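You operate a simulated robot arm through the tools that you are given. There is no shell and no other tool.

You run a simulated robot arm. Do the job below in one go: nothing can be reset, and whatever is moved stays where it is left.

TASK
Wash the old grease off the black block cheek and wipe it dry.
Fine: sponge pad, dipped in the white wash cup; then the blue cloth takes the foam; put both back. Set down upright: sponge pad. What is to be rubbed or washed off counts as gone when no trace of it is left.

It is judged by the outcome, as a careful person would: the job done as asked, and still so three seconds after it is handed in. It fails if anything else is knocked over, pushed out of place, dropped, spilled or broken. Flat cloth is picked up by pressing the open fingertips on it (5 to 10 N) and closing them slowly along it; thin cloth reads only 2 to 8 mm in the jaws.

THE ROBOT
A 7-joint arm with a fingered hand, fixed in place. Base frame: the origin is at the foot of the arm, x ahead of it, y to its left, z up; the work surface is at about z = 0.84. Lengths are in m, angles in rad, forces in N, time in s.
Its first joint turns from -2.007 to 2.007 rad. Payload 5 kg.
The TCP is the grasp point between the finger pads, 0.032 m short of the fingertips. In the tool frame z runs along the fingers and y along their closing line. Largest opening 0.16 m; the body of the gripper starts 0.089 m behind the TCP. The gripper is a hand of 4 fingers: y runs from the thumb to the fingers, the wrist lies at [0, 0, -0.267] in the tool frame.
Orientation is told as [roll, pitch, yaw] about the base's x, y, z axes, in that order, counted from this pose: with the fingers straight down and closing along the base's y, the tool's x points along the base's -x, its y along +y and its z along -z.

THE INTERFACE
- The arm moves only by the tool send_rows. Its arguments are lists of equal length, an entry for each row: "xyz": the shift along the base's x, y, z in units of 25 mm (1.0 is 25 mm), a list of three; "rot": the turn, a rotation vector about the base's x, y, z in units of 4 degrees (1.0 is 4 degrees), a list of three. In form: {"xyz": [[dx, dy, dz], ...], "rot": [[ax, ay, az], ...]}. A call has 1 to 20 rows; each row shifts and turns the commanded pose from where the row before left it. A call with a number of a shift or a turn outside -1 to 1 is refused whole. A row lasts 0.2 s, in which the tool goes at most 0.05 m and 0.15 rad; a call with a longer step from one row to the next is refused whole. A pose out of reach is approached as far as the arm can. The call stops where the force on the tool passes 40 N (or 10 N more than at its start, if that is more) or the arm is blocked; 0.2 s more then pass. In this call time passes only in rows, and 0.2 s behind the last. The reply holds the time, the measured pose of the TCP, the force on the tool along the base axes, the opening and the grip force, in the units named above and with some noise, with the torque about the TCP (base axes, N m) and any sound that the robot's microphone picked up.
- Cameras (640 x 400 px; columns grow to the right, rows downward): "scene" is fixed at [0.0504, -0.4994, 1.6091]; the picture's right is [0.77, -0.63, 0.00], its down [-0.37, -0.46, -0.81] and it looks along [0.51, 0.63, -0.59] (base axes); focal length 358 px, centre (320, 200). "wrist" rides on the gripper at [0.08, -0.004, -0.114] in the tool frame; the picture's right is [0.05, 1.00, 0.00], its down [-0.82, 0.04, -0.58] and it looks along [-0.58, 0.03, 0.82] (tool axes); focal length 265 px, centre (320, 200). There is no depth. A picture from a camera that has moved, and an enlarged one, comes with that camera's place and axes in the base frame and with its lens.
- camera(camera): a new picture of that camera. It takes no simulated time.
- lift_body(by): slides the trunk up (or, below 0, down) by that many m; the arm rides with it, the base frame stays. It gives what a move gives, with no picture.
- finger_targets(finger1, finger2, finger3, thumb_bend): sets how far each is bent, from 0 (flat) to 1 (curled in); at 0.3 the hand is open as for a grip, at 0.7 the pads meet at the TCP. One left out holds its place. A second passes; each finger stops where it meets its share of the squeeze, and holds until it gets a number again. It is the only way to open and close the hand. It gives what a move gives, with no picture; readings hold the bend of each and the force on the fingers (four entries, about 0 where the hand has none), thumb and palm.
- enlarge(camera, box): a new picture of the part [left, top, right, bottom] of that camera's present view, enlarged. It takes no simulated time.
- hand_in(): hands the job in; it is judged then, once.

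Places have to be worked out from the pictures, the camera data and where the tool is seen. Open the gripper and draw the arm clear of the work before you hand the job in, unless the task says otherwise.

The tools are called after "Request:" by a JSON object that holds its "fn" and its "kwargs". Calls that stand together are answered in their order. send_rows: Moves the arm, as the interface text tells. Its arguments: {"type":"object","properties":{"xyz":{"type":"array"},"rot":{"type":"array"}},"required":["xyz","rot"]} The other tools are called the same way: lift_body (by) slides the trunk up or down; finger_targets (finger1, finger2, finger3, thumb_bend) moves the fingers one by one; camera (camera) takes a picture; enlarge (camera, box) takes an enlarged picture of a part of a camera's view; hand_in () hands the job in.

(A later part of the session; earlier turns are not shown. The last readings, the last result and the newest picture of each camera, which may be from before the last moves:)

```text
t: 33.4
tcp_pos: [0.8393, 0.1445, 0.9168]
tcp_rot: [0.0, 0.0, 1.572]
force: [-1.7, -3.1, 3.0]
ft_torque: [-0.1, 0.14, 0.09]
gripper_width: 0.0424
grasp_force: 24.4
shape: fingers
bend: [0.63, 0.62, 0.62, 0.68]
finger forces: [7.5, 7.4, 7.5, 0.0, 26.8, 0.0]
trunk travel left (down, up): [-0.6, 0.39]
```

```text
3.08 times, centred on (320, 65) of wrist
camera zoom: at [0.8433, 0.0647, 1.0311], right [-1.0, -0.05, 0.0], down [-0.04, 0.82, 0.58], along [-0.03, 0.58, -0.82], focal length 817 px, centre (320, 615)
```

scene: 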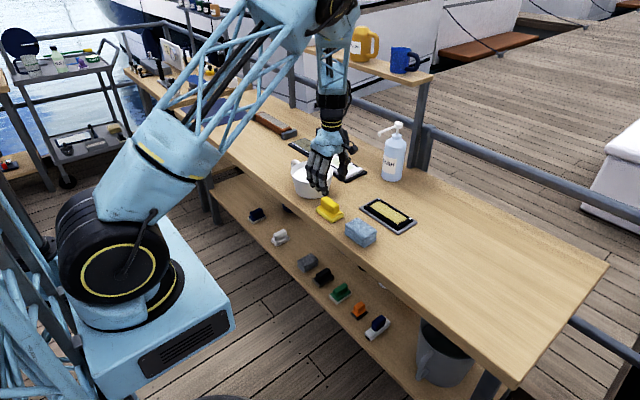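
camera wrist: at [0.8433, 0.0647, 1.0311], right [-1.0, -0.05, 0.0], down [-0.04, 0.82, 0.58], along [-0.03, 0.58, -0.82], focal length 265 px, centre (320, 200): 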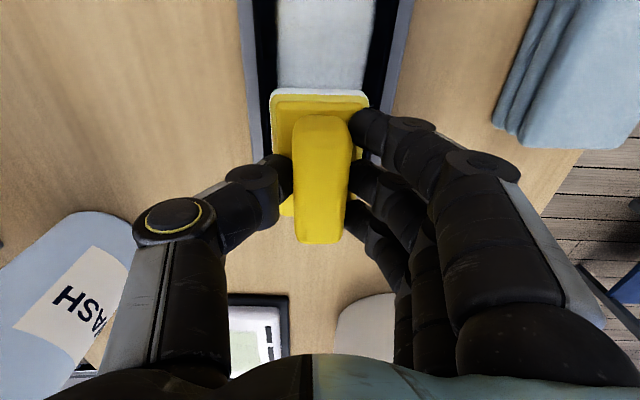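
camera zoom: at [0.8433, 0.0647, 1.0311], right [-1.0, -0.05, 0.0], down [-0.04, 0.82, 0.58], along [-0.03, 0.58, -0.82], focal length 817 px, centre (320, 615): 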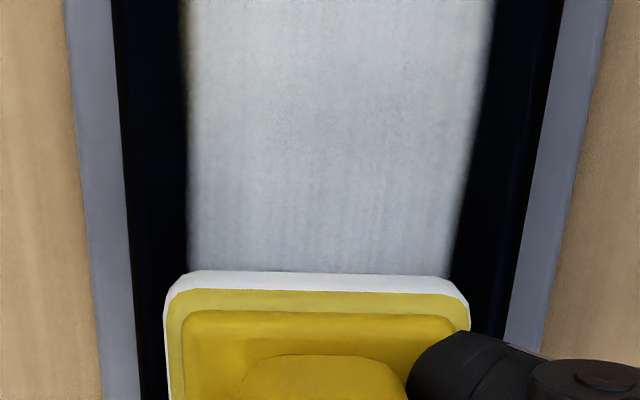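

Grease under the sponge's path has become foam; slight traces may remain at the edges near the start. I stroke back toward -y with a 5 mm shift in -x and slightly more pressure.

Request:
{"fn": "send_rows", "kwargs": {"xyz": [[-0.1, 0.05, -0.01], [-0.1, 0, 0], [0, -0.2, 0], [0, -0.2, 0], [0, -0.2, 0], [0, -0.2, 0], [0, -0.2, 0], [0, -0.2, 0], [0, -0.2, 0], [0, -0.2, 0], [0, -0.2, 0], [0, -0.2, 0], [0, -0.2, 0], [0, -0.2, 0], [0, -0.2, 0], [0, -0.2, 0], [0, -0.2, 0], [0, -0.2, 0], [0, -0.2, 0], [0, -0.2, 0]], "rot": [[0, 0, 0], [0, 0, 0], [0, 0, 0], [0, 0, 0], [0, 0, 0], [0, 0, 0], [0, 0, 0], [0, 0, 0], [0, 0, 0], [0, 0, 0], [0, 0, 0], [0, 0, 0], [0, 0, 0], [0, 0, 0], [0, 0, 0], [0, 0, 0], [0, 0, 0], [0, 0, 0], [0, 0, 0], [0, 0, 0]]}}

Request:
{"fn": "camera", "kwargs": {"camera": "wrist"}}

Request:
{"fn": "enlarge", "kwargs": {"camera": "scene", "box": [345, 165, 433, 245]}}

```text
t: 37.6
tcp_pos: [0.8322, 0.0569, 0.9167]
tcp_rot: [-0.001, -0.001, 1.574]
force: [0.8, 8.6, 12.4]
ft_torque: [0.36, 0.31, -0.2]
gripper_width: 0.0425
grasp_force: 25.9
shape: fingers
bend: [0.62, 0.62, 0.62, 0.68]
finger forces: [7.9, 7.9, 7.8, 0.0, 28.5, 0.0]
trunk travel left (down, up): [-0.6, 0.39]
```

```text
taken
camera wrist: at [0.8381, -0.0239, 1.031], right [-1.0, -0.05, 0.0], down [-0.04, 0.82, 0.58], along [-0.03, 0.58, -0.82], focal length 265 px, centre (320, 200)
```

wrist: 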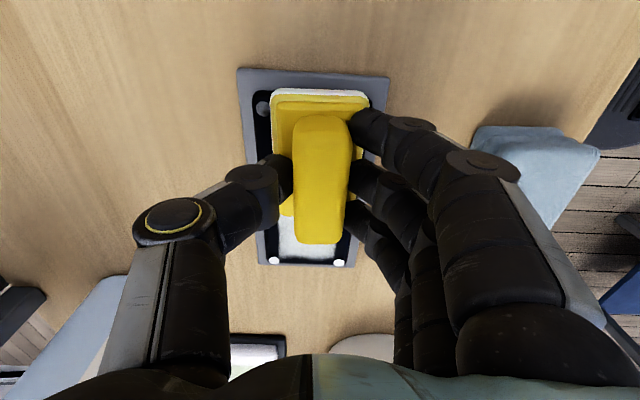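

```text
5.00 times, centred on (389, 205) of scene
camera zoom: at [0.0504, -0.4994, 1.6091], right [0.77, -0.63, 0.0], down [-0.37, -0.46, -0.81], along [0.51, 0.63, -0.59], focal length 1793 px, centre (-25, 175)
```

zoom: 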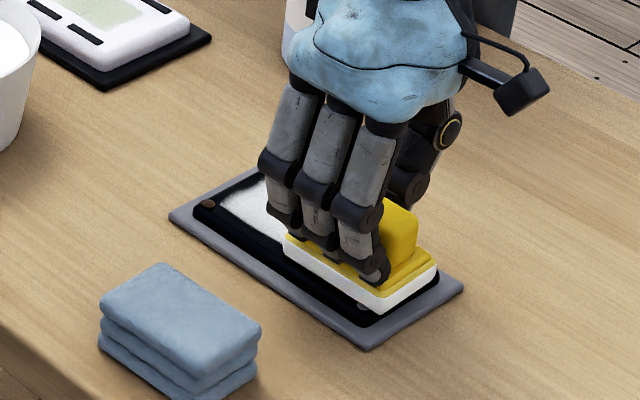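

The pressure is 12 N here, the plate unmoved. I shift +9 mm in x and stroke back along +y, easing off a little at first and adding slight depth toward the far end.

Request:
{"fn": "send_rows", "kwargs": {"xyz": [[0.12, 0, 0.01], [0.12, 0, 0], [0.12, 0, 0], [0, 0.2, 0], [0, 0.2, 0], [0, 0.2, 0], [0, 0.2, 0], [0, 0.2, 0], [0, 0.2, 0], [0, 0.2, 0], [0, 0.2, -0.002], [0, 0.2, -0.002], [0, 0.2, -0.002], [0, 0.2, -0.002], [0, 0.2, -0.002], [0, 0.2, -0.002], [0, 0.2, -0.002], [0, 0.2, -0.002], [0, 0.2, -0.002], [0, 0.2, -0.002]], "rot": [[0, 0, 0], [0, 0, 0], [0, 0, 0], [0, 0, 0], [0, 0, 0], [0, 0, 0], [0, 0, 0], [0, 0, 0], [0, 0, 0], [0, 0, 0], [0, 0, 0], [0, 0, 0], [0, 0, 0], [0, 0, 0], [0, 0, 0], [0, 0, 0], [0, 0, 0], [0, 0, 0], [0, 0, 0], [0, 0, 0]]}}

Request:
{"fn": "enlarge", "kwargs": {"camera": "scene", "box": [345, 165, 433, 245]}}

Request:
{"fn": "enlarge", "kwargs": {"camera": "wrist", "box": [220, 0, 420, 130]}}

```text
t: 41.8
tcp_pos: [0.8413, 0.1403, 0.9165]
tcp_rot: [-0.003, 0.0, 1.573]
force: [0.9, -9.3, 11.7]
ft_torque: [-0.29, 0.32, 0.25]
gripper_width: 0.0424
grasp_force: 25.9
shape: fingers
bend: [0.62, 0.62, 0.62, 0.68]
finger forces: [7.9, 7.9, 8.8, 0.1, 27.4, 0.0]
trunk travel left (down, up): [-0.6, 0.39]
```

```text
5.00 times, centred on (389, 205) of scene
camera zoom: at [0.0504, -0.4994, 1.6091], right [0.77, -0.63, 0.0], down [-0.37, -0.46, -0.81], along [0.51, 0.63, -0.59], focal length 1793 px, centre (-25, 175)
```

zoom: 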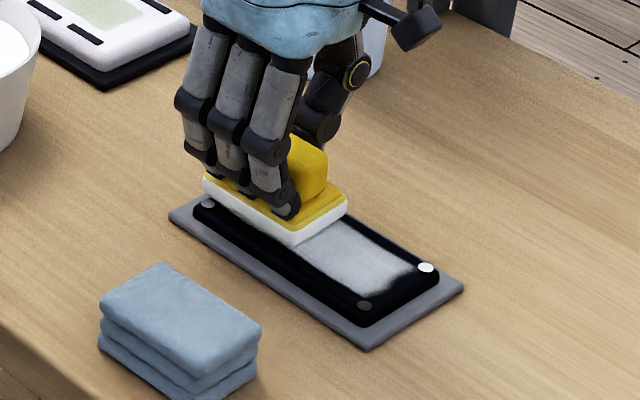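

```text
3.08 times, centred on (320, 65) of wrist
camera zoom: at [0.8465, 0.0594, 1.031], right [-1.0, -0.05, 0.0], down [-0.04, 0.82, 0.58], along [-0.03, 0.58, -0.82], focal length 817 px, centre (320, 615)
```

zoom: 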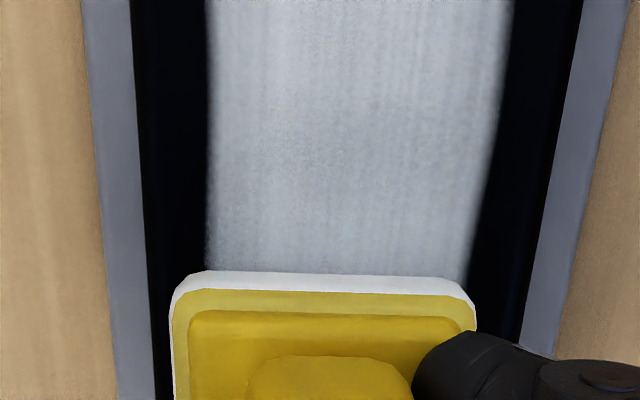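

All visible grease is turned to foam. I push 8 mm further to cover the far end, then lift straight up and back to inspect the whole surface.

Request:
{"fn": "send_rows", "kwargs": {"xyz": [[0, 0.15, 0], [0, 0.15, 0], [-0.12, 0, 0], [-0.12, 0, 0], [0, -0.15, 0], [0, -0.15, 0], [0, 0, 0.1], [0, 0, 0.3], [0, 0, 0.6], [0, 0, 0.8], [0, 0, 0.8], [0, 0, 0.8]], "rot": [[0, 0, 0], [0, 0, 0], [0, 0, 0], [0, 0, 0], [0, 0, 0], [0, 0, 0], [0, 0, 0], [0, 0, 0], [0, 0, 0], [0, 0, 0], [0, 0, 0], [0, 0, 0]]}}

Request:
{"fn": "enlarge", "kwargs": {"camera": "scene", "box": [350, 185, 426, 240]}}

Request:
{"fn": "camera", "kwargs": {"camera": "wrist"}}

```text
t: 44.4
tcp_pos: [0.8365, 0.1403, 1.0]
tcp_rot: [-0.002, 0.0, 1.572]
force: [-0.5, -0.9, -0.8]
ft_torque: [0.0, -0.04, 0.0]
gripper_width: 0.0428
grasp_force: 24.6
shape: fingers
bend: [0.62, 0.62, 0.62, 0.68]
finger forces: [7.1, 7.2, 7.1, 0.0, 27.1, 0.0]
trunk travel left (down, up): [-0.6, 0.39]
```

```text
7.27 times, centred on (388, 212) of scene
camera zoom: at [0.0504, -0.4994, 1.6091], right [0.77, -0.63, 0.0], down [-0.37, -0.46, -0.81], along [0.51, 0.63, -0.59], focal length 2608 px, centre (-174, 109)
```

zoom: 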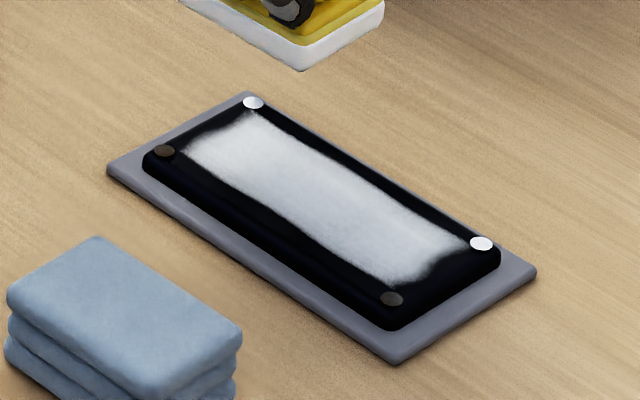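

```text
taken
camera wrist: at [0.8415, 0.059, 1.1145], right [-1.0, -0.05, 0.0], down [-0.04, 0.82, 0.58], along [-0.03, 0.58, -0.82], focal length 265 px, centre (320, 200)
```

wrist: 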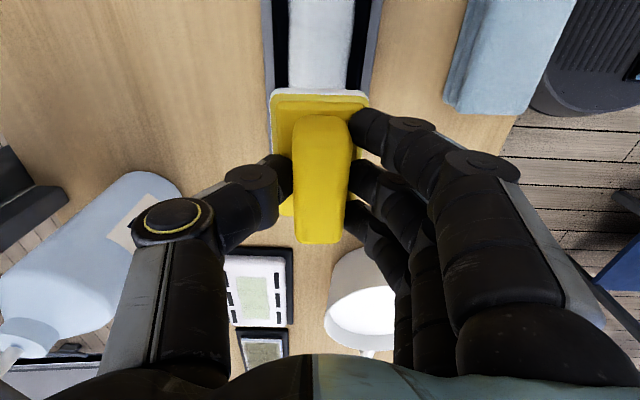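

The whole patch is now foam, no yellow seen, and the plate is in place. I carry the sponge back to over its original spot.

Request:
{"fn": "send_rows", "kwargs": {"xyz": [[-0.5, 0.3, 0.1], [-0.77, 0.46, 0], [-0.77, 0.46, 0], [-0.77, 0.46, 0], [-0.77, 0.46, 0], [-0.77, 0.46, 0], [-0.77, 0.46, 0], [-0.76, 0.46, 0]], "rot": [[0, 0, 0], [0, 0, 0], [0, 0, 0], [0, 0, 0], [0, 0, 0], [0, 0, 0], [0, 0, 0], [0, 0, 0]]}}

Request:
{"fn": "enlarge", "kwargs": {"camera": "scene", "box": [350, 185, 426, 240]}}

Request:
{"fn": "camera", "kwargs": {"camera": "wrist"}}

```text
t: 46.2
tcp_pos: [0.6898, 0.2305, 1.0009]
tcp_rot: [0.001, 0.0, 1.572]
force: [0.6, 0.0, -1.7]
ft_torque: [-0.01, -0.02, 0.01]
gripper_width: 0.0424
grasp_force: 23.7
shape: fingers
bend: [0.62, 0.62, 0.62, 0.68]
finger forces: [6.9, 7.0, 6.8, 0.0, 26.5, 0.1]
trunk travel left (down, up): [-0.6, 0.39]
```

```text
7.27 times, centred on (388, 212) of scene
camera zoom: at [0.0504, -0.4994, 1.6091], right [0.77, -0.63, 0.0], down [-0.37, -0.46, -0.81], along [0.51, 0.63, -0.59], focal length 2608 px, centre (-174, 109)
```

zoom: 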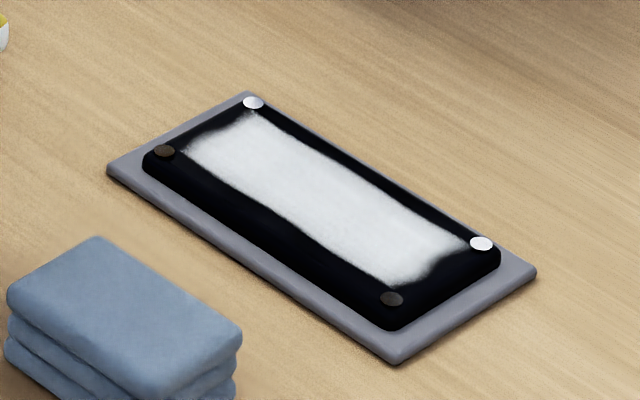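

```text
taken
camera wrist: at [0.6941, 0.1495, 1.1176], right [-1.0, -0.05, 0.0], down [-0.04, 0.82, 0.58], along [-0.03, 0.58, -0.82], focal length 265 px, centre (320, 200)
```

wrist: 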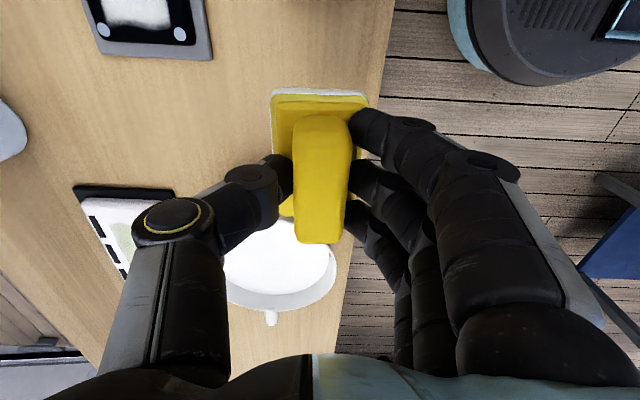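

The foam is uniform and the sponge is over its original place. I lower to near the bench, then finish in small steps.

Request:
{"fn": "send_rows", "kwargs": {"xyz": [[-0.02, -0.06, -0.6], [0, 0, -0.7], [0, 0, -0.7], [0, 0, -0.6], [0, 0, -0.5], [0, 0, -0.3], [0, 0, -0.2], [0, 0, -0.1]], "rot": [[0, 0, 0], [0, 0, 0], [0, 0, 0], [0, 0, 0], [0, 0, 0], [0, 0, 0], [0, 0, 0], [0, 0, 0]]}}

Request:
{"fn": "enlarge", "kwargs": {"camera": "scene", "box": [290, 165, 370, 225]}}

```text
t: 48.0
tcp_pos: [0.6902, 0.2274, 0.9102]
tcp_rot: [-0.001, -0.002, 1.573]
force: [0.4, 0.2, -1.1]
ft_torque: [-0.02, 0.01, 0.01]
gripper_width: 0.0427
grasp_force: 23.4
shape: fingers
bend: [0.62, 0.62, 0.62, 0.68]
finger forces: [6.8, 7.0, 6.7, 0.0, 26.4, 0.0]
trunk travel left (down, up): [-0.6, 0.39]
```

```text
6.67 times, centred on (330, 195) of scene
camera zoom: at [0.0504, -0.4994, 1.6091], right [0.77, -0.63, 0.0], down [-0.37, -0.46, -0.81], along [0.51, 0.63, -0.59], focal length 2390 px, centre (253, 233)
```

zoom: 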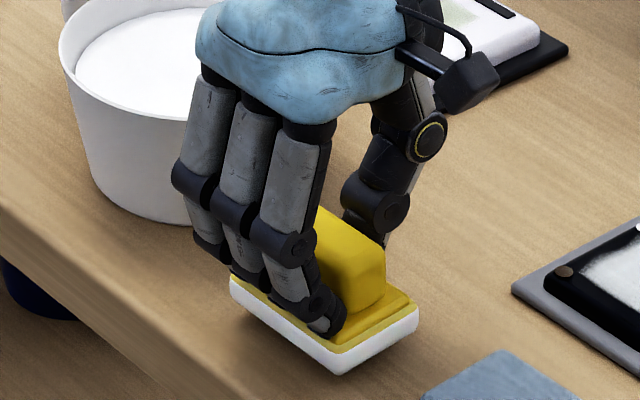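

The sponge is close to the bench, about a centimetre above it. I lower in small steps watching for contact near TCP z 0.901.

Request:
{"fn": "send_rows", "kwargs": {"xyz": [[0, 0.03, -0.1], [0, 0, -0.1], [0, 0, -0.06], [0, 0, -0.04], [0, 0, 0]], "rot": [[0, 0, 0], [0, 0, 0], [0, 0, 0], [0, 0, 0], [0, 0, 0]]}}

```text
t: 49.2
tcp_pos: [0.6879, 0.2278, 0.903]
tcp_rot: [-0.001, -0.001, 1.572]
force: [0.1, 0.1, -0.4]
ft_torque: [-0.01, 0.01, 0.01]
gripper_width: 0.0427
grasp_force: 23.6
shape: fingers
bend: [0.62, 0.62, 0.62, 0.68]
finger forces: [6.8, 7.0, 6.7, 0.0, 26.3, 0.0]
trunk travel left (down, up): [-0.6, 0.39]
```

No contact at 0.903 yet; I step down a further 1 mm at a time.

Request:
{"fn": "send_rows", "kwargs": {"xyz": [[0, 0, -0.04], [0, 0, 0]], "rot": [[0, 0, 0], [0, 0, 0]]}}

Request:
{"fn": "enlarge", "kwargs": {"camera": "scene", "box": [310, 185, 358, 221]}}

```text
t: 49.8
tcp_pos: [0.6896, 0.2284, 0.9011]
tcp_rot: [-0.002, -0.001, 1.574]
force: [-0.1, -0.6, -0.2]
ft_torque: [-0.02, 0.0, 0.01]
gripper_width: 0.0426
grasp_force: 23.2
shape: fingers
bend: [0.62, 0.62, 0.62, 0.68]
finger forces: [6.8, 7.0, 6.7, 0.0, 26.4, 0.1]
trunk travel left (down, up): [-0.6, 0.39]
```

```text
11.11 times, centred on (334, 203) of scene
camera zoom: at [0.0504, -0.4994, 1.6091], right [0.77, -0.63, 0.0], down [-0.37, -0.46, -0.81], along [0.51, 0.63, -0.59], focal length 3984 px, centre (164, 167)
```

zoom: 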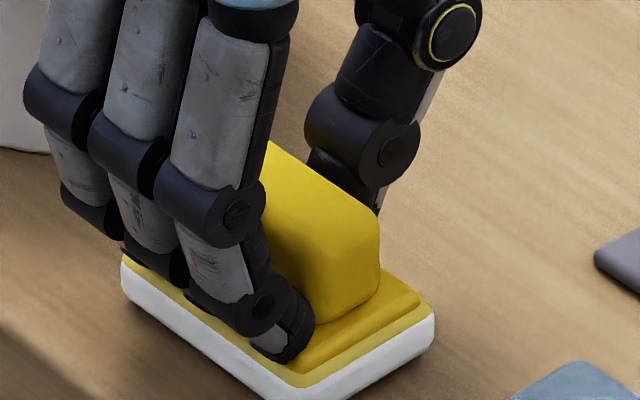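

The picture shows the base within a millimetre or two of the bench. I continue stepping.

Request:
{"fn": "send_rows", "kwargs": {"xyz": [[0, 0, -0.04], [0, 0, 0]], "rot": [[0, 0, 0], [0, 0, 0]]}}

```text
t: 50.4
tcp_pos: [0.6895, 0.2288, 0.901]
tcp_rot: [0.001, -0.001, 1.571]
force: [0.5, -0.7, -1.3]
ft_torque: [-0.01, 0.0, 0.04]
gripper_width: 0.0426
grasp_force: 23.3
shape: fingers
bend: [0.62, 0.62, 0.62, 0.68]
finger forces: [6.8, 7.0, 6.7, 0.0, 26.4, 0.0]
trunk travel left (down, up): [-0.6, 0.39]
```

Still free (weight on the tool); another millimetre.

Request:
{"fn": "send_rows", "kwargs": {"xyz": [[0, 0, -0.04], [0, 0, 0]], "rot": [[0, 0, 0], [0, 0, 0]]}}

```text
t: 51.0
tcp_pos: [0.6897, 0.2285, 0.8997]
tcp_rot: [-0.001, 0.0, 1.575]
force: [-0.2, -1.2, 5.5]
ft_torque: [0.01, 0.22, 0.05]
gripper_width: 0.0424
grasp_force: 24.2
shape: fingers
bend: [0.62, 0.62, 0.62, 0.68]
finger forces: [7.2, 7.5, 7.3, 0.0, 26.2, 0.1]
trunk travel left (down, up): [-0.6, 0.39]
```

Contact: 5.5 N, sponge on the bench. I open the fingers to release the handle, keeping the width modest.

Request:
{"fn": "finger_targets", "kwargs": {"finger1": 0.54, "finger2": 0.54, "finger3": 0.54, "thumb_bend": 0.54}}

Request:
{"fn": "camera", "kwargs": {"camera": "wrist"}}

Request:
{"fn": "enlarge", "kwargs": {"camera": "scene", "box": [290, 165, 370, 225]}}

```text
t: 52.0
tcp_pos: [0.69, 0.2301, 0.8996]
tcp_rot: [-0.001, -0.001, 1.571]
force: [-0.8, 0.0, -0.2]
ft_torque: [-0.01, 0.03, 0.01]
gripper_width: 0.075
grasp_force: 0.0
shape: fingers
bend: [0.54, 0.54, 0.54, 0.54]
finger forces: [0.0, 0.0, 0.0, 0.0, 0.0, 0.1]
trunk travel left (down, up): [-0.6, 0.39]
```

```text
taken
camera wrist: at [0.6946, 0.1483, 1.0145], right [-1.0, -0.05, 0.0], down [-0.04, 0.82, 0.58], along [-0.03, 0.58, -0.82], focal length 265 px, centre (320, 200)
```

wrist: 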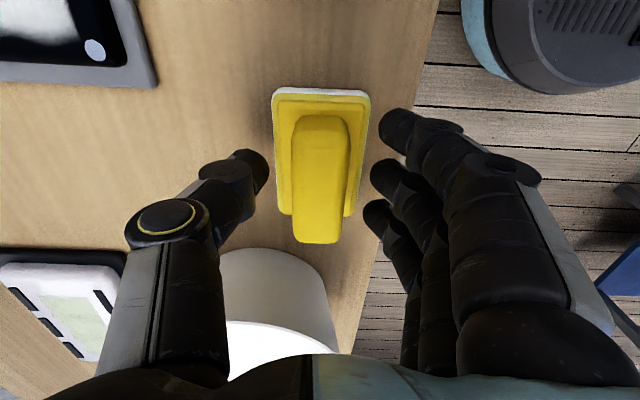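

```text
6.67 times, centred on (330, 195) of scene
camera zoom: at [0.0504, -0.4994, 1.6091], right [0.77, -0.63, 0.0], down [-0.37, -0.46, -0.81], along [0.51, 0.63, -0.59], focal length 2390 px, centre (253, 233)
```

zoom: 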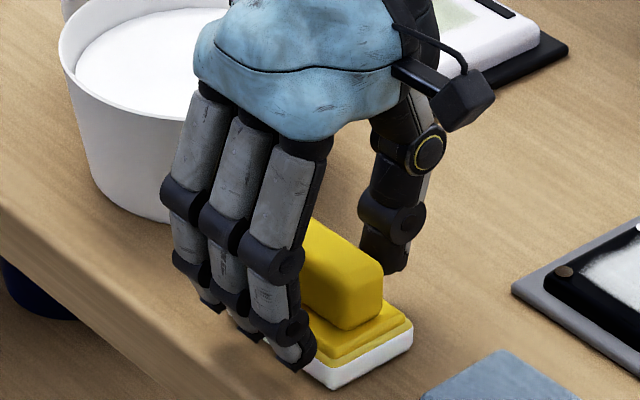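

The sponge stands upright in its place. I rise straight up, then move over the folded cloth for a look.

Request:
{"fn": "send_rows", "kwargs": {"xyz": [[0, 0, 0.3], [0, 0, 0.6], [0, 0, 0.8], [0, 0, 0.9], [0, 0, 0.9], [0, 0, 0.9], [0, 0, 0.9], [0, -0.5, 0.7], [0, -0.9, 0], [0, -0.9, 0], [0, -0.9, 0], [0, -0.9, 0], [0, -0.9, 0], [0, -0.9, 0]], "rot": [[0, 0, 0], [0, 0, 0], [0, 0, 0], [0, 0, 0], [0, 0, 0], [0, 0, 0], [0, 0, 0], [0, 0, 0], [0, 0, 0], [0, 0, 0], [0, 0, 0], [0, 0, 0], [0, 0, 0], [0, 0, 0]]}}

Request:
{"fn": "camera", "kwargs": {"camera": "wrist"}}

Request:
{"fn": "enlarge", "kwargs": {"camera": "scene", "box": [300, 180, 400, 255]}}

```text
t: 55.0
tcp_pos: [0.6891, 0.0818, 1.0511]
tcp_rot: [0.001, 0.0, 1.573]
force: [0.1, 0.2, 0.2]
ft_torque: [0.03, 0.04, 0.01]
gripper_width: 0.0748
grasp_force: 0.0
shape: fingers
bend: [0.54, 0.54, 0.54, 0.54]
finger forces: [0.1, 0.1, 0.1, 0.0, 0.0, 0.0]
trunk travel left (down, up): [-0.6, 0.39]
```

```text
taken
camera wrist: at [0.6937, 0.0006, 1.1653], right [-1.0, -0.05, 0.0], down [-0.04, 0.82, 0.58], along [-0.03, 0.58, -0.82], focal length 265 px, centre (320, 200)
```

wrist: 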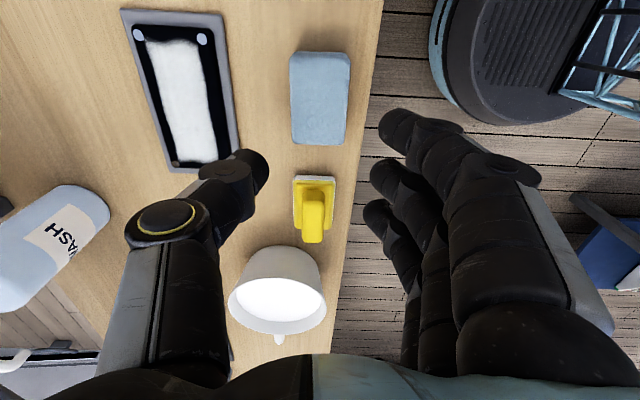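

```text
5.33 times, centred on (350, 218) of scene
camera zoom: at [0.0504, -0.4994, 1.6091], right [0.77, -0.63, 0.0], down [-0.37, -0.46, -0.81], along [0.51, 0.63, -0.59], focal length 1912 px, centre (160, 107)
```

zoom: 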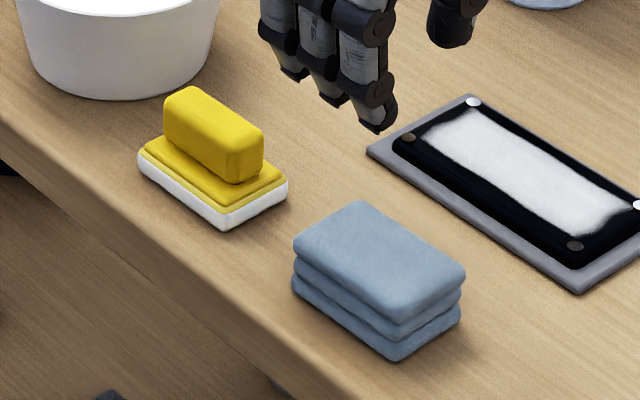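

I enlarge the cloth in the wrist view to get its edges exactly.

Request:
{"fn": "enlarge", "kwargs": {"camera": "wrist", "box": [250, 30, 400, 160]}}

Request:
{"fn": "enlarge", "kwargs": {"camera": "wrist", "box": [110, 0, 250, 180]}}

```text
3.08 times, centred on (325, 95) of wrist
camera zoom: at [0.6937, 0.0006, 1.1653], right [-1.0, -0.05, 0.0], down [-0.04, 0.82, 0.58], along [-0.03, 0.58, -0.82], focal length 817 px, centre (305, 523)
```

zoom: 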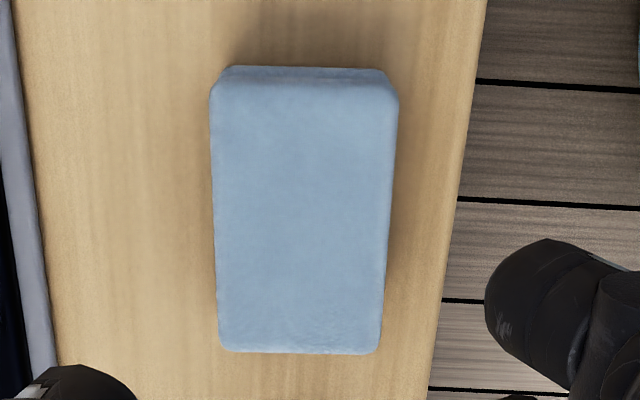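

```text
2.22 times, centred on (180, 90) of wrist
camera zoom: at [0.6937, 0.0006, 1.1653], right [-1.0, -0.05, 0.0], down [-0.04, 0.82, 0.58], along [-0.03, 0.58, -0.82], focal length 590 px, centre (631, 444)
```

zoom: 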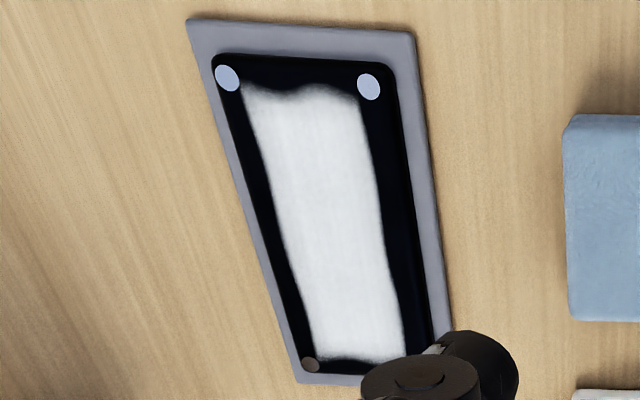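

The foam is fully white. The cloth is centered at about (0.690, 0.081), 61 mm wide in x, top near 0.875. I open the fingers wider and come down astride it.

Request:
{"fn": "finger_targets", "kwargs": {"finger1": 0.45, "finger2": 0.45, "finger3": 0.45, "thumb_bend": 0.45}}

Request:
{"fn": "send_rows", "kwargs": {"xyz": [[0.02, -0.02, -0.6], [0, 0, -0.8], [0, 0, -0.8], [0, 0, -0.8], [0, 0, -0.8], [0, 0, -0.8], [0, 0, -0.6], [0, 0, -0.4]], "rot": [[0, 0, 0], [0, 0, 0], [0, 0, 0], [0, 0, 0], [0, 0, 0], [0, 0, 0], [0, 0, 0], [0, 0, 0]]}}

Request:
{"fn": "camera", "kwargs": {"camera": "wrist"}}

Request:
{"fn": "enlarge", "kwargs": {"camera": "scene", "box": [320, 180, 410, 250]}}

```text
t: 56.0
tcp_pos: [0.6889, 0.0821, 1.05]
tcp_rot: [0.0, 0.0, 1.573]
force: [0.1, 0.3, 0.2]
ft_torque: [0.0, 0.02, -0.01]
gripper_width: 0.1103
grasp_force: 0.0
shape: fingers
bend: [0.45, 0.45, 0.45, 0.45]
finger forces: [0.0, 0.0, 0.1, 0.1, 0.0, 0.0]
trunk travel left (down, up): [-0.6, 0.39]
```

```text
t: 57.8
tcp_pos: [0.6884, 0.0803, 0.9085]
tcp_rot: [-0.001, -0.001, 1.571]
force: [0.0, 0.5, -0.7]
ft_torque: [0.01, 0.0, -0.01]
gripper_width: 0.1106
grasp_force: 0.0
shape: fingers
bend: [0.45, 0.45, 0.45, 0.45]
finger forces: [0.0, 0.1, 0.1, 0.0, 0.1, 0.0]
trunk travel left (down, up): [-0.6, 0.39]
```

```text
taken
camera wrist: at [0.6936, -0.0004, 1.024], right [-1.0, -0.05, 0.0], down [-0.04, 0.82, 0.58], along [-0.03, 0.58, -0.82], focal length 265 px, centre (320, 200)
```

wrist: 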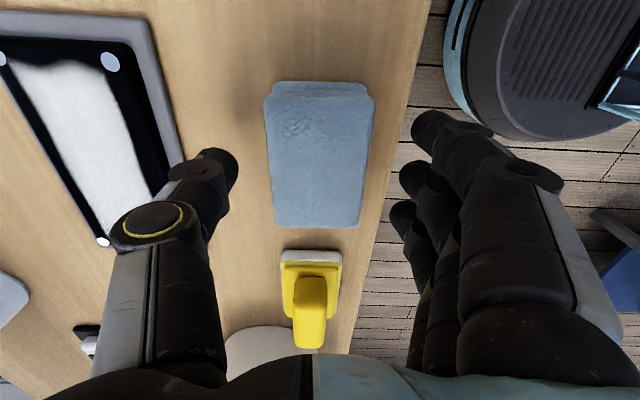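

```text
5.71 times, centred on (365, 215) of scene
camera zoom: at [0.0504, -0.4994, 1.6091], right [0.77, -0.63, 0.0], down [-0.37, -0.46, -0.81], along [0.51, 0.63, -0.59], focal length 2049 px, centre (63, 114)
```

zoom: 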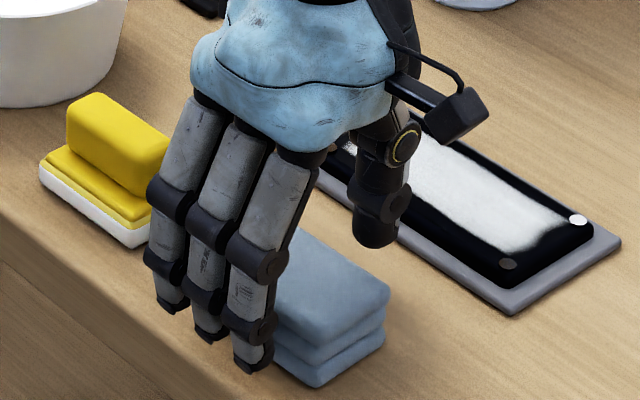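

The cloth sits centered between thumb and fingers. I lower to about TCP z 0.886, so the tips stay about 1 cm above the bench.

Request:
{"fn": "send_rows", "kwargs": {"xyz": [[0.03, 0, -0.3], [0, 0, -0.25], [0, 0, -0.2], [0, 0, -0.15]], "rot": [[0, 0, 0], [0, 0, 0], [0, 0, 0], [0, 0, 0]]}}

Request:
{"fn": "finger_targets", "kwargs": {"finger1": 0.52, "finger2": 0.52, "finger3": 0.52, "thumb_bend": 0.52}}

Request:
{"fn": "camera", "kwargs": {"camera": "wrist"}}

Request:
{"fn": "enlarge", "kwargs": {"camera": "scene", "box": [320, 180, 410, 250]}}

```text
t: 58.8
tcp_pos: [0.6912, 0.0806, 0.8881]
tcp_rot: [0.001, -0.001, 1.573]
force: [-0.4, 0.6, 0.6]
ft_torque: [-0.02, 0.02, 0.01]
gripper_width: 0.1105
grasp_force: 0.0
shape: fingers
bend: [0.45, 0.45, 0.45, 0.45]
finger forces: [0.0, 0.1, 0.1, 0.0, 0.0, 0.0]
trunk travel left (down, up): [-0.6, 0.39]
```

```text
t: 59.8
tcp_pos: [0.6913, 0.0804, 0.8867]
tcp_rot: [0.0, -0.001, 1.575]
force: [-0.5, 0.1, 0.2]
ft_torque: [-0.03, 0.03, 0.0]
gripper_width: 0.0845
grasp_force: 0.0
shape: fingers
bend: [0.52, 0.52, 0.52, 0.52]
finger forces: [0.1, 0.0, 0.0, 0.0, 0.1, 0.1]
trunk travel left (down, up): [-0.6, 0.39]
```

```text
taken
camera wrist: at [0.6958, 0.0001, 1.0025], right [-1.0, -0.05, 0.0], down [-0.04, 0.82, 0.58], along [-0.03, 0.58, -0.82], focal length 265 px, centre (320, 200)
```

wrist: 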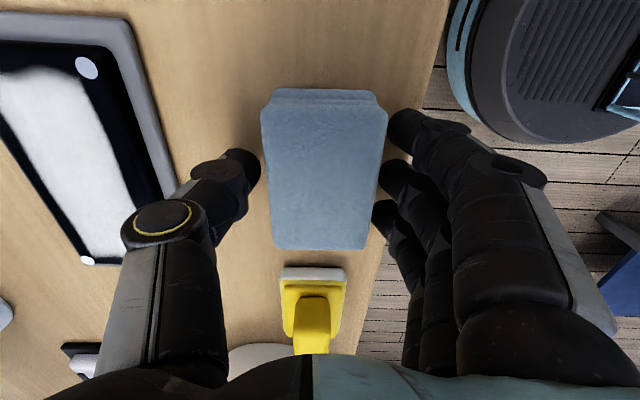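

```text
5.71 times, centred on (365, 215) of scene
camera zoom: at [0.0504, -0.4994, 1.6091], right [0.77, -0.63, 0.0], down [-0.37, -0.46, -0.81], along [0.51, 0.63, -0.59], focal length 2049 px, centre (63, 114)
```

zoom: 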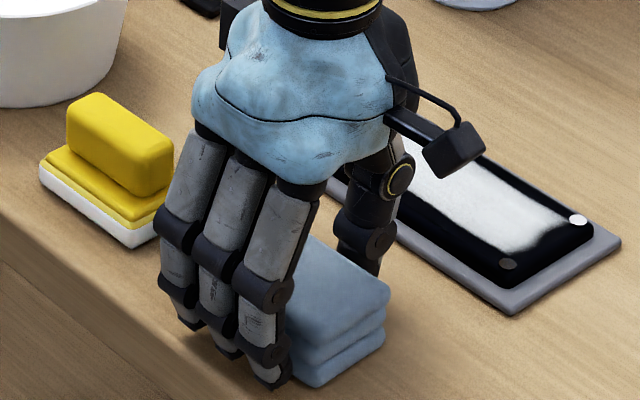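

Fingers are just outside the cloth on both sides. I close in stages to squeeze it.

Request:
{"fn": "finger_targets", "kwargs": {"finger1": 0.57, "finger2": 0.57, "finger3": 0.57, "thumb_bend": 0.57}}

Request:
{"fn": "camera", "kwargs": {"camera": "wrist"}}

```text
t: 60.8
tcp_pos: [0.6907, 0.0803, 0.8869]
tcp_rot: [0.0, 0.0, 1.571]
force: [-0.5, 0.4, 0.0]
ft_torque: [0.0, 0.0, 0.02]
gripper_width: 0.0713
grasp_force: 2.0
shape: fingers
bend: [0.55, 0.55, 0.55, 0.55]
finger forces: [0.5, 0.6, 0.7, 0.0, 1.7, 0.1]
trunk travel left (down, up): [-0.6, 0.39]
```

```text
taken
camera wrist: at [0.6958, 0.0001, 1.0025], right [-1.0, -0.05, 0.0], down [-0.04, 0.82, 0.58], along [-0.03, 0.58, -0.82], focal length 265 px, centre (320, 200)
```

wrist: 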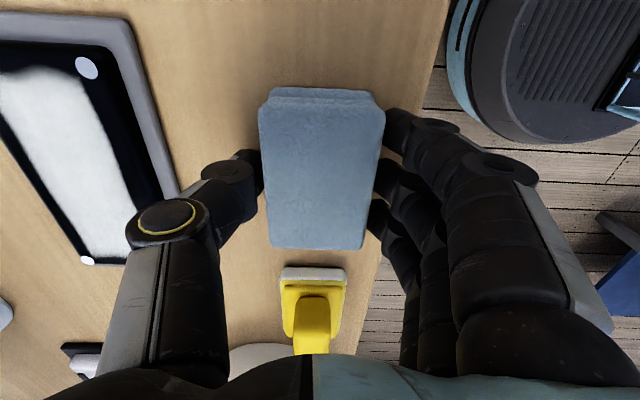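

The cloth is symmetric in the grip at 2 N. I close further for a firm hold.

Request:
{"fn": "finger_targets", "kwargs": {"finger1": 0.68, "finger2": 0.68, "finger3": 0.68, "thumb_bend": 0.68}}

Request:
{"fn": "camera", "kwargs": {"camera": "wrist"}}

```text
t: 61.8
tcp_pos: [0.6911, 0.0819, 0.888]
tcp_rot: [0.001, 0.001, 1.573]
force: [-0.7, 0.0, 0.9]
ft_torque: [0.0, 0.02, -0.02]
gripper_width: 0.0679
grasp_force: 21.6
shape: fingers
bend: [0.58, 0.58, 0.57, 0.59]
finger forces: [7.4, 7.3, 7.4, 0.0, 21.9, 0.0]
trunk travel left (down, up): [-0.6, 0.39]
```

```text
taken
camera wrist: at [0.6959, 0.0001, 1.0025], right [-1.0, -0.05, 0.0], down [-0.04, 0.82, 0.58], along [-0.03, 0.58, -0.82], focal length 265 px, centre (320, 200)
```

wrist: 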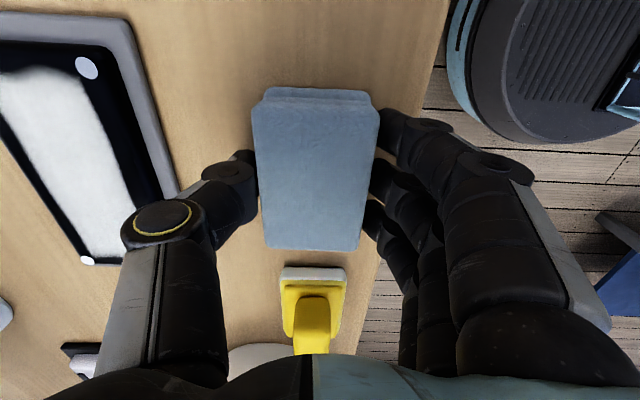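

Held at about 22 N. I lift gently and check that the whole stack comes along.

Request:
{"fn": "send_rows", "kwargs": {"xyz": [[0, 0, 0.15], [0, 0, 0.3], [0, 0, 0.5], [0, 0, 0.7], [0, 0, 0.8], [0, 0, 0.8], [0, 0, 0.8]], "rot": [[0, 0, 0], [0, 0, 0], [0, 0, 0], [0, 0, 0], [0, 0, 0], [0, 0, 0], [0, 0, 0]]}}

Request:
{"fn": "camera", "kwargs": {"camera": "wrist"}}

Request:
{"fn": "enlarge", "kwargs": {"camera": "scene", "box": [310, 150, 420, 250]}}

```text
t: 63.4
tcp_pos: [0.6916, 0.0807, 0.9895]
tcp_rot: [-0.001, -0.001, 1.574]
force: [0.7, -0.7, -0.7]
ft_torque: [0.0, 0.0, 0.0]
gripper_width: 0.068
grasp_force: 21.8
shape: fingers
bend: [0.58, 0.58, 0.57, 0.59]
finger forces: [7.2, 7.2, 7.2, 0.0, 21.6, 0.0]
trunk travel left (down, up): [-0.6, 0.39]
```

```text
taken
camera wrist: at [0.6952, 0.0003, 1.1034], right [-1.0, -0.05, 0.0], down [-0.04, 0.82, 0.58], along [-0.03, 0.58, -0.82], focal length 265 px, centre (320, 200)
```

wrist: 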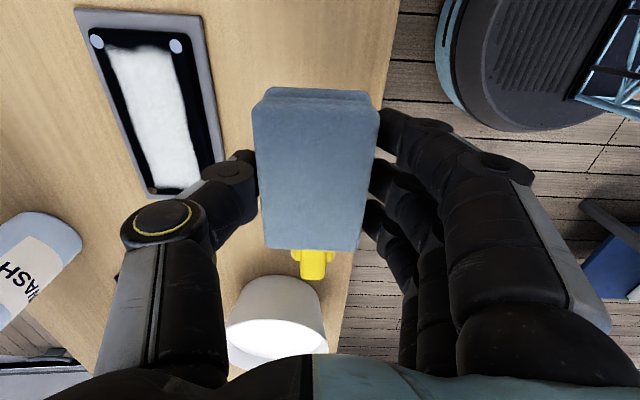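

```text
4.00 times, centred on (365, 200) of scene
camera zoom: at [0.0504, -0.4994, 1.6091], right [0.77, -0.63, 0.0], down [-0.37, -0.46, -0.81], along [0.51, 0.63, -0.59], focal length 1434 px, centre (140, 200)
```

zoom: 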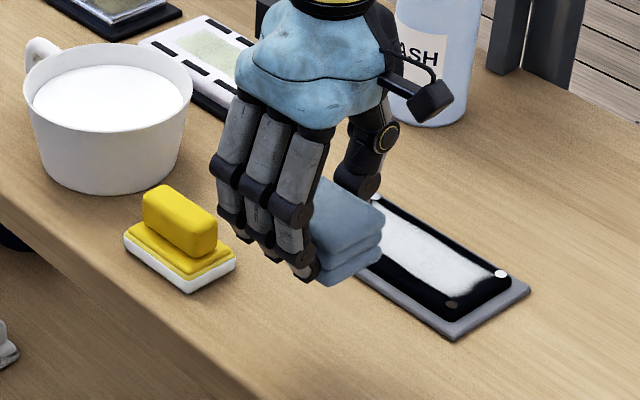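

The stack is held as one, level. I carry it over the near end of the cheek.

Request:
{"fn": "send_rows", "kwargs": {"xyz": [[0.5, -0.07, 0], [0.76, -0.07, 0], [0.76, -0.07, 0], [0.76, -0.07, 0], [0.76, -0.07, -0.2], [0.76, -0.07, -0.3], [0.76, -0.07, -0.4], [0.76, -0.07, -0.4]], "rot": [[0, 0, 0], [0, 0, 0], [0, 0, 0], [0, 0, 0], [0, 0, 0], [0, 0, 0], [0, 0, 0], [0, 0, 0]]}}

Request:
{"fn": "camera", "kwargs": {"camera": "wrist"}}

Request:
{"fn": "enlarge", "kwargs": {"camera": "scene", "box": [345, 165, 433, 245]}}

```text
t: 65.2
tcp_pos: [0.8352, 0.0662, 0.9551]
tcp_rot: [0.0, 0.001, 1.573]
force: [0.4, -0.3, 0.0]
ft_torque: [-0.01, 0.02, 0.01]
gripper_width: 0.0681
grasp_force: 22.1
shape: fingers
bend: [0.58, 0.58, 0.57, 0.59]
finger forces: [7.1, 7.2, 7.2, 0.0, 21.5, 0.0]
trunk travel left (down, up): [-0.6, 0.39]
```

```text
taken
camera wrist: at [0.8408, -0.0143, 1.0702], right [-1.0, -0.05, 0.0], down [-0.04, 0.82, 0.58], along [-0.03, 0.58, -0.82], focal length 265 px, centre (320, 200)
```

wrist: 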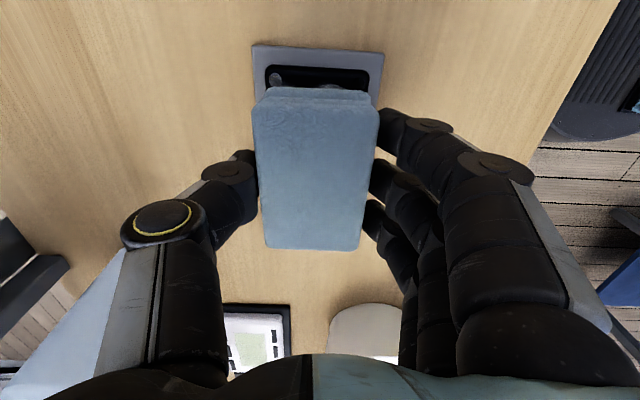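

```text
5.00 times, centred on (389, 205) of scene
camera zoom: at [0.0504, -0.4994, 1.6091], right [0.77, -0.63, 0.0], down [-0.37, -0.46, -0.81], along [0.51, 0.63, -0.59], focal length 1793 px, centre (-25, 175)
```

zoom: 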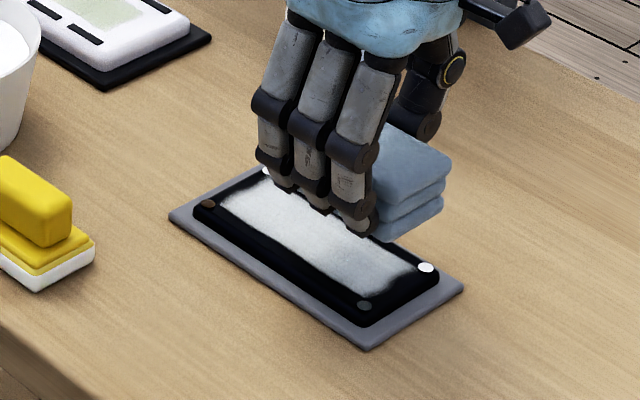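

Aligned over the near end. I lower toward the surface, expecting contact near TCP z 0.904.

Request:
{"fn": "send_rows", "kwargs": {"xyz": [[0.06, 0, -0.5], [0, 0, -0.5], [0, 0, -0.4], [0, 0, -0.25], [0, 0, -0.1]], "rot": [[0, 0, 0], [0, 0, 0], [0, 0, 0], [0, 0, 0], [0, 0, 0]]}}

Request:
{"fn": "enlarge", "kwargs": {"camera": "scene", "box": [345, 165, 433, 245]}}

```text
t: 66.4
tcp_pos: [0.8368, 0.0661, 0.9119]
tcp_rot: [0.0, 0.0, 1.574]
force: [-0.2, -0.6, -0.6]
ft_torque: [0.02, 0.0, 0.01]
gripper_width: 0.0679
grasp_force: 21.4
shape: fingers
bend: [0.58, 0.58, 0.57, 0.59]
finger forces: [7.2, 7.1, 7.2, 0.1, 21.6, 0.0]
trunk travel left (down, up): [-0.6, 0.39]
```

```text
5.00 times, centred on (389, 205) of scene
camera zoom: at [0.0504, -0.4994, 1.6091], right [0.77, -0.63, 0.0], down [-0.37, -0.46, -0.81], along [0.51, 0.63, -0.59], focal length 1793 px, centre (-25, 175)
```

zoom: 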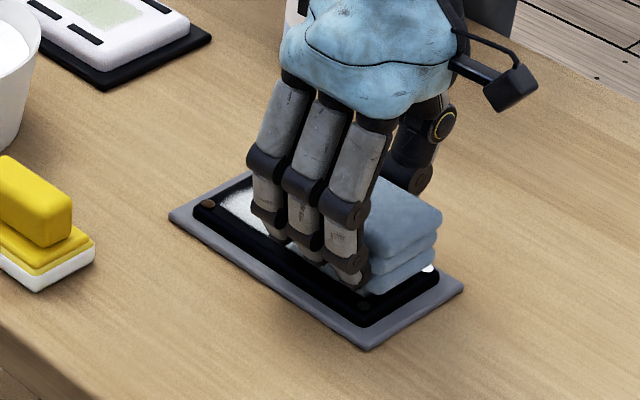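

Still about 8 mm to go by my estimate. I step down further.

Request:
{"fn": "send_rows", "kwargs": {"xyz": [[0, 0, -0.08], [0, 0, -0.08], [0, 0, -0.06], [0, 0, 0]], "rot": [[0, 0, 0], [0, 0, 0], [0, 0, 0], [0, 0, 0]]}}

```text
t: 67.4
tcp_pos: [0.8379, 0.0659, 0.9069]
tcp_rot: [0.002, -0.001, 1.573]
force: [0.5, -0.5, -0.9]
ft_torque: [-0.01, 0.02, -0.01]
gripper_width: 0.0678
grasp_force: 21.4
shape: fingers
bend: [0.58, 0.58, 0.57, 0.59]
finger forces: [7.2, 7.2, 7.2, 0.0, 21.6, 0.0]
trunk travel left (down, up): [-0.6, 0.39]
```

No contact at 0.907; I go on in 1 mm steps.

Request:
{"fn": "send_rows", "kwargs": {"xyz": [[0, 0, -0.05], [0, 0, -0.05], [0, 0, 0]], "rot": [[0, 0, 0], [0, 0, 0], [0, 0, 0]]}}

```text
t: 68.2
tcp_pos: [0.8377, 0.0661, 0.9044]
tcp_rot: [0.001, -0.001, 1.573]
force: [-0.3, -0.2, -0.2]
ft_torque: [0.04, 0.02, -0.03]
gripper_width: 0.068
grasp_force: 21.2
shape: fingers
bend: [0.58, 0.58, 0.57, 0.59]
finger forces: [7.2, 7.2, 7.2, 0.0, 21.6, 0.0]
trunk travel left (down, up): [-0.6, 0.39]
```

Still free at 0.9044; another 1 mm step.

Request:
{"fn": "send_rows", "kwargs": {"xyz": [[0, 0, -0.04], [0, 0, 0]], "rot": [[0, 0, 0], [0, 0, 0]]}}

```text
t: 68.8
tcp_pos: [0.8378, 0.0664, 0.9031]
tcp_rot: [0.001, 0.001, 1.573]
force: [-0.1, -0.2, 0.0]
ft_torque: [-0.01, 0.0, 0.01]
gripper_width: 0.0683
grasp_force: 21.5
shape: fingers
bend: [0.58, 0.58, 0.57, 0.59]
finger forces: [7.3, 7.2, 7.3, 0.0, 21.7, 0.0]
trunk travel left (down, up): [-0.6, 0.39]
```

Force still about zero at 0.903; one more step.

Request:
{"fn": "send_rows", "kwargs": {"xyz": [[0, 0, -0.04], [0, 0, 0]], "rot": [[0, 0, 0], [0, 0, 0]]}}

```text
t: 69.4
tcp_pos: [0.838, 0.066, 0.9028]
tcp_rot: [0.002, 0.0, 1.573]
force: [0.4, -0.2, 4.7]
ft_torque: [-0.01, -0.2, 0.01]
gripper_width: 0.0678
grasp_force: 21.8
shape: fingers
bend: [0.58, 0.58, 0.57, 0.59]
finger forces: [7.4, 7.3, 7.3, 0.0, 22.1, 0.0]
trunk travel left (down, up): [-0.6, 0.39]
```

Contact at 4.7 N. I press a touch more and stroke along +y slowly.

Request:
{"fn": "send_rows", "kwargs": {"xyz": [[0, 0, -0.02], [0, 0.1, 0], [0, 0.2, 0], [0, 0.2, 0], [0, 0.2, 0], [0, 0.2, 0], [0, 0.2, 0], [0, 0.2, 0], [0, 0.2, 0], [0, 0.1, 0]], "rot": [[0, 0, 0], [0, 0, 0], [0, 0, 0], [0, 0, 0], [0, 0, 0], [0, 0, 0], [0, 0, 0], [0, 0, 0], [0, 0, 0], [0, 0, 0]]}}

Request:
{"fn": "camera", "kwargs": {"camera": "wrist"}}

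Request:
{"fn": "enlarge", "kwargs": {"camera": "scene", "box": [345, 165, 433, 245]}}

```text
t: 71.6
tcp_pos: [0.8374, 0.1051, 0.9028]
tcp_rot: [0.0, 0.0, 1.573]
force: [0.4, -2.2, 4.8]
ft_torque: [-0.08, -0.15, -0.07]
gripper_width: 0.0679
grasp_force: 22.5
shape: fingers
bend: [0.58, 0.58, 0.57, 0.6]
finger forces: [7.7, 7.6, 7.3, 0.1, 22.2, 0.0]
trunk travel left (down, up): [-0.6, 0.39]
```

```text
taken
camera wrist: at [0.8426, 0.0253, 1.0174], right [-1.0, -0.05, 0.0], down [-0.04, 0.82, 0.58], along [-0.03, 0.58, -0.82], focal length 265 px, centre (320, 200)
```

wrist: 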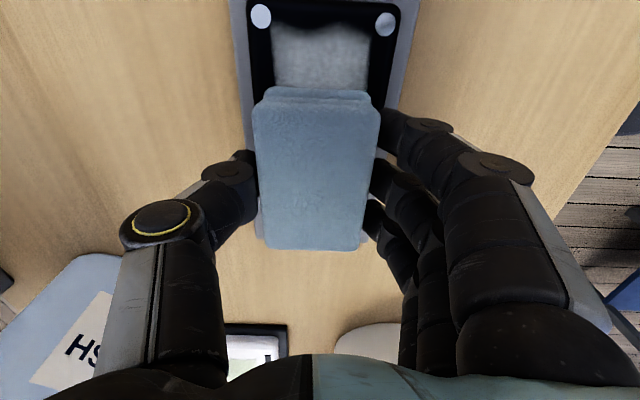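

```text
5.00 times, centred on (389, 205) of scene
camera zoom: at [0.0504, -0.4994, 1.6091], right [0.77, -0.63, 0.0], down [-0.37, -0.46, -0.81], along [0.51, 0.63, -0.59], focal length 1793 px, centre (-25, 175)
```

zoom: 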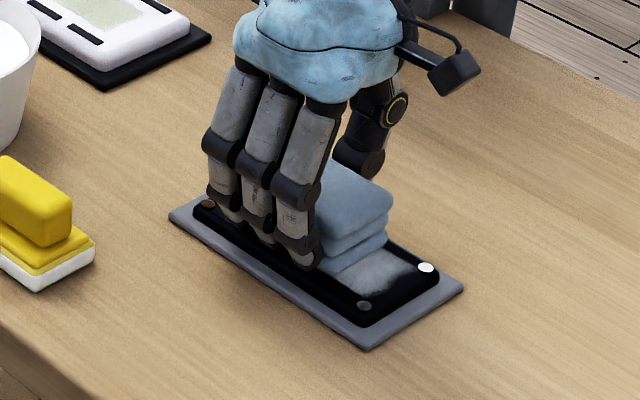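

One pass thins the foam; several will be needed. I continue to the far end with slightly more pressure and come back, watching forces.

Request:
{"fn": "send_rows", "kwargs": {"xyz": [[0, 0.2, -0.015], [0, 0.2, 0], [0, 0.2, 0], [0, 0.2, 0], [0, 0.2, 0], [0, 0.2, 0], [0, 0.2, 0], [0, 0.2, 0], [0, 0.1, 0], [-0.1, 0, 0], [0, -0.2, 0], [0, -0.2, 0], [0, -0.2, 0], [0, -0.2, 0], [0, -0.2, 0], [0, -0.2, 0], [0, -0.2, 0], [0, -0.2, 0], [0, -0.2, 0], [0, -0.2, 0]], "rot": [[0, 0, 0], [0, 0, 0], [0, 0, 0], [0, 0, 0], [0, 0, 0], [0, 0, 0], [0, 0, 0], [0, 0, 0], [0, 0, 0], [0, 0, 0], [0, 0, 0], [0, 0, 0], [0, 0, 0], [0, 0, 0], [0, 0, 0], [0, 0, 0], [0, 0, 0], [0, 0, 0], [0, 0, 0], [0, 0, 0]]}}

Request:
{"fn": "camera", "kwargs": {"camera": "wrist"}}

Request:
{"fn": "enlarge", "kwargs": {"camera": "scene", "box": [345, 165, 433, 245]}}

```text
t: 75.8
tcp_pos: [0.8351, 0.0977, 0.9028]
tcp_rot: [0.001, 0.001, 1.573]
force: [0.1, 3.7, 10.1]
ft_torque: [0.12, -0.2, 0.09]
gripper_width: 0.0677
grasp_force: 21.6
shape: fingers
bend: [0.58, 0.58, 0.57, 0.6]
finger forces: [7.0, 7.3, 7.5, 0.0, 22.2, 0.0]
trunk travel left (down, up): [-0.6, 0.39]
```

```text
taken
camera wrist: at [0.8398, 0.0178, 1.017], right [-1.0, -0.05, 0.0], down [-0.04, 0.82, 0.58], along [-0.03, 0.58, -0.82], focal length 265 px, centre (320, 200)
```

wrist: 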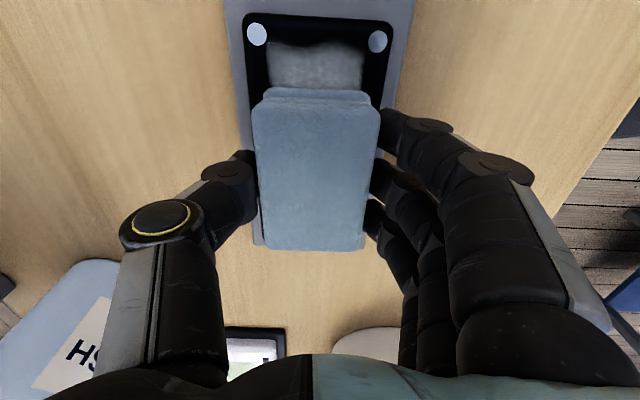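

```text
5.00 times, centred on (389, 205) of scene
camera zoom: at [0.0504, -0.4994, 1.6091], right [0.77, -0.63, 0.0], down [-0.37, -0.46, -0.81], along [0.51, 0.63, -0.59], focal length 1793 px, centre (-25, 175)
```

zoom: 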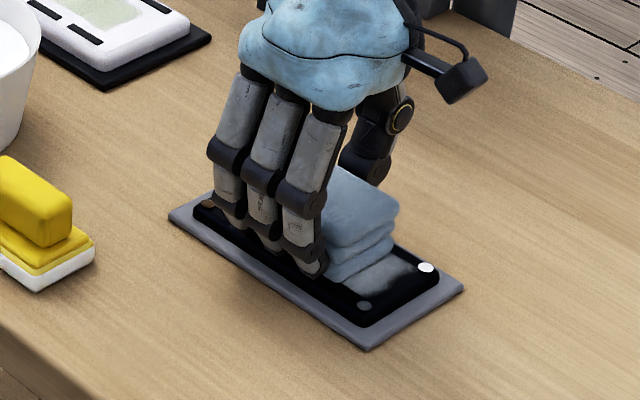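

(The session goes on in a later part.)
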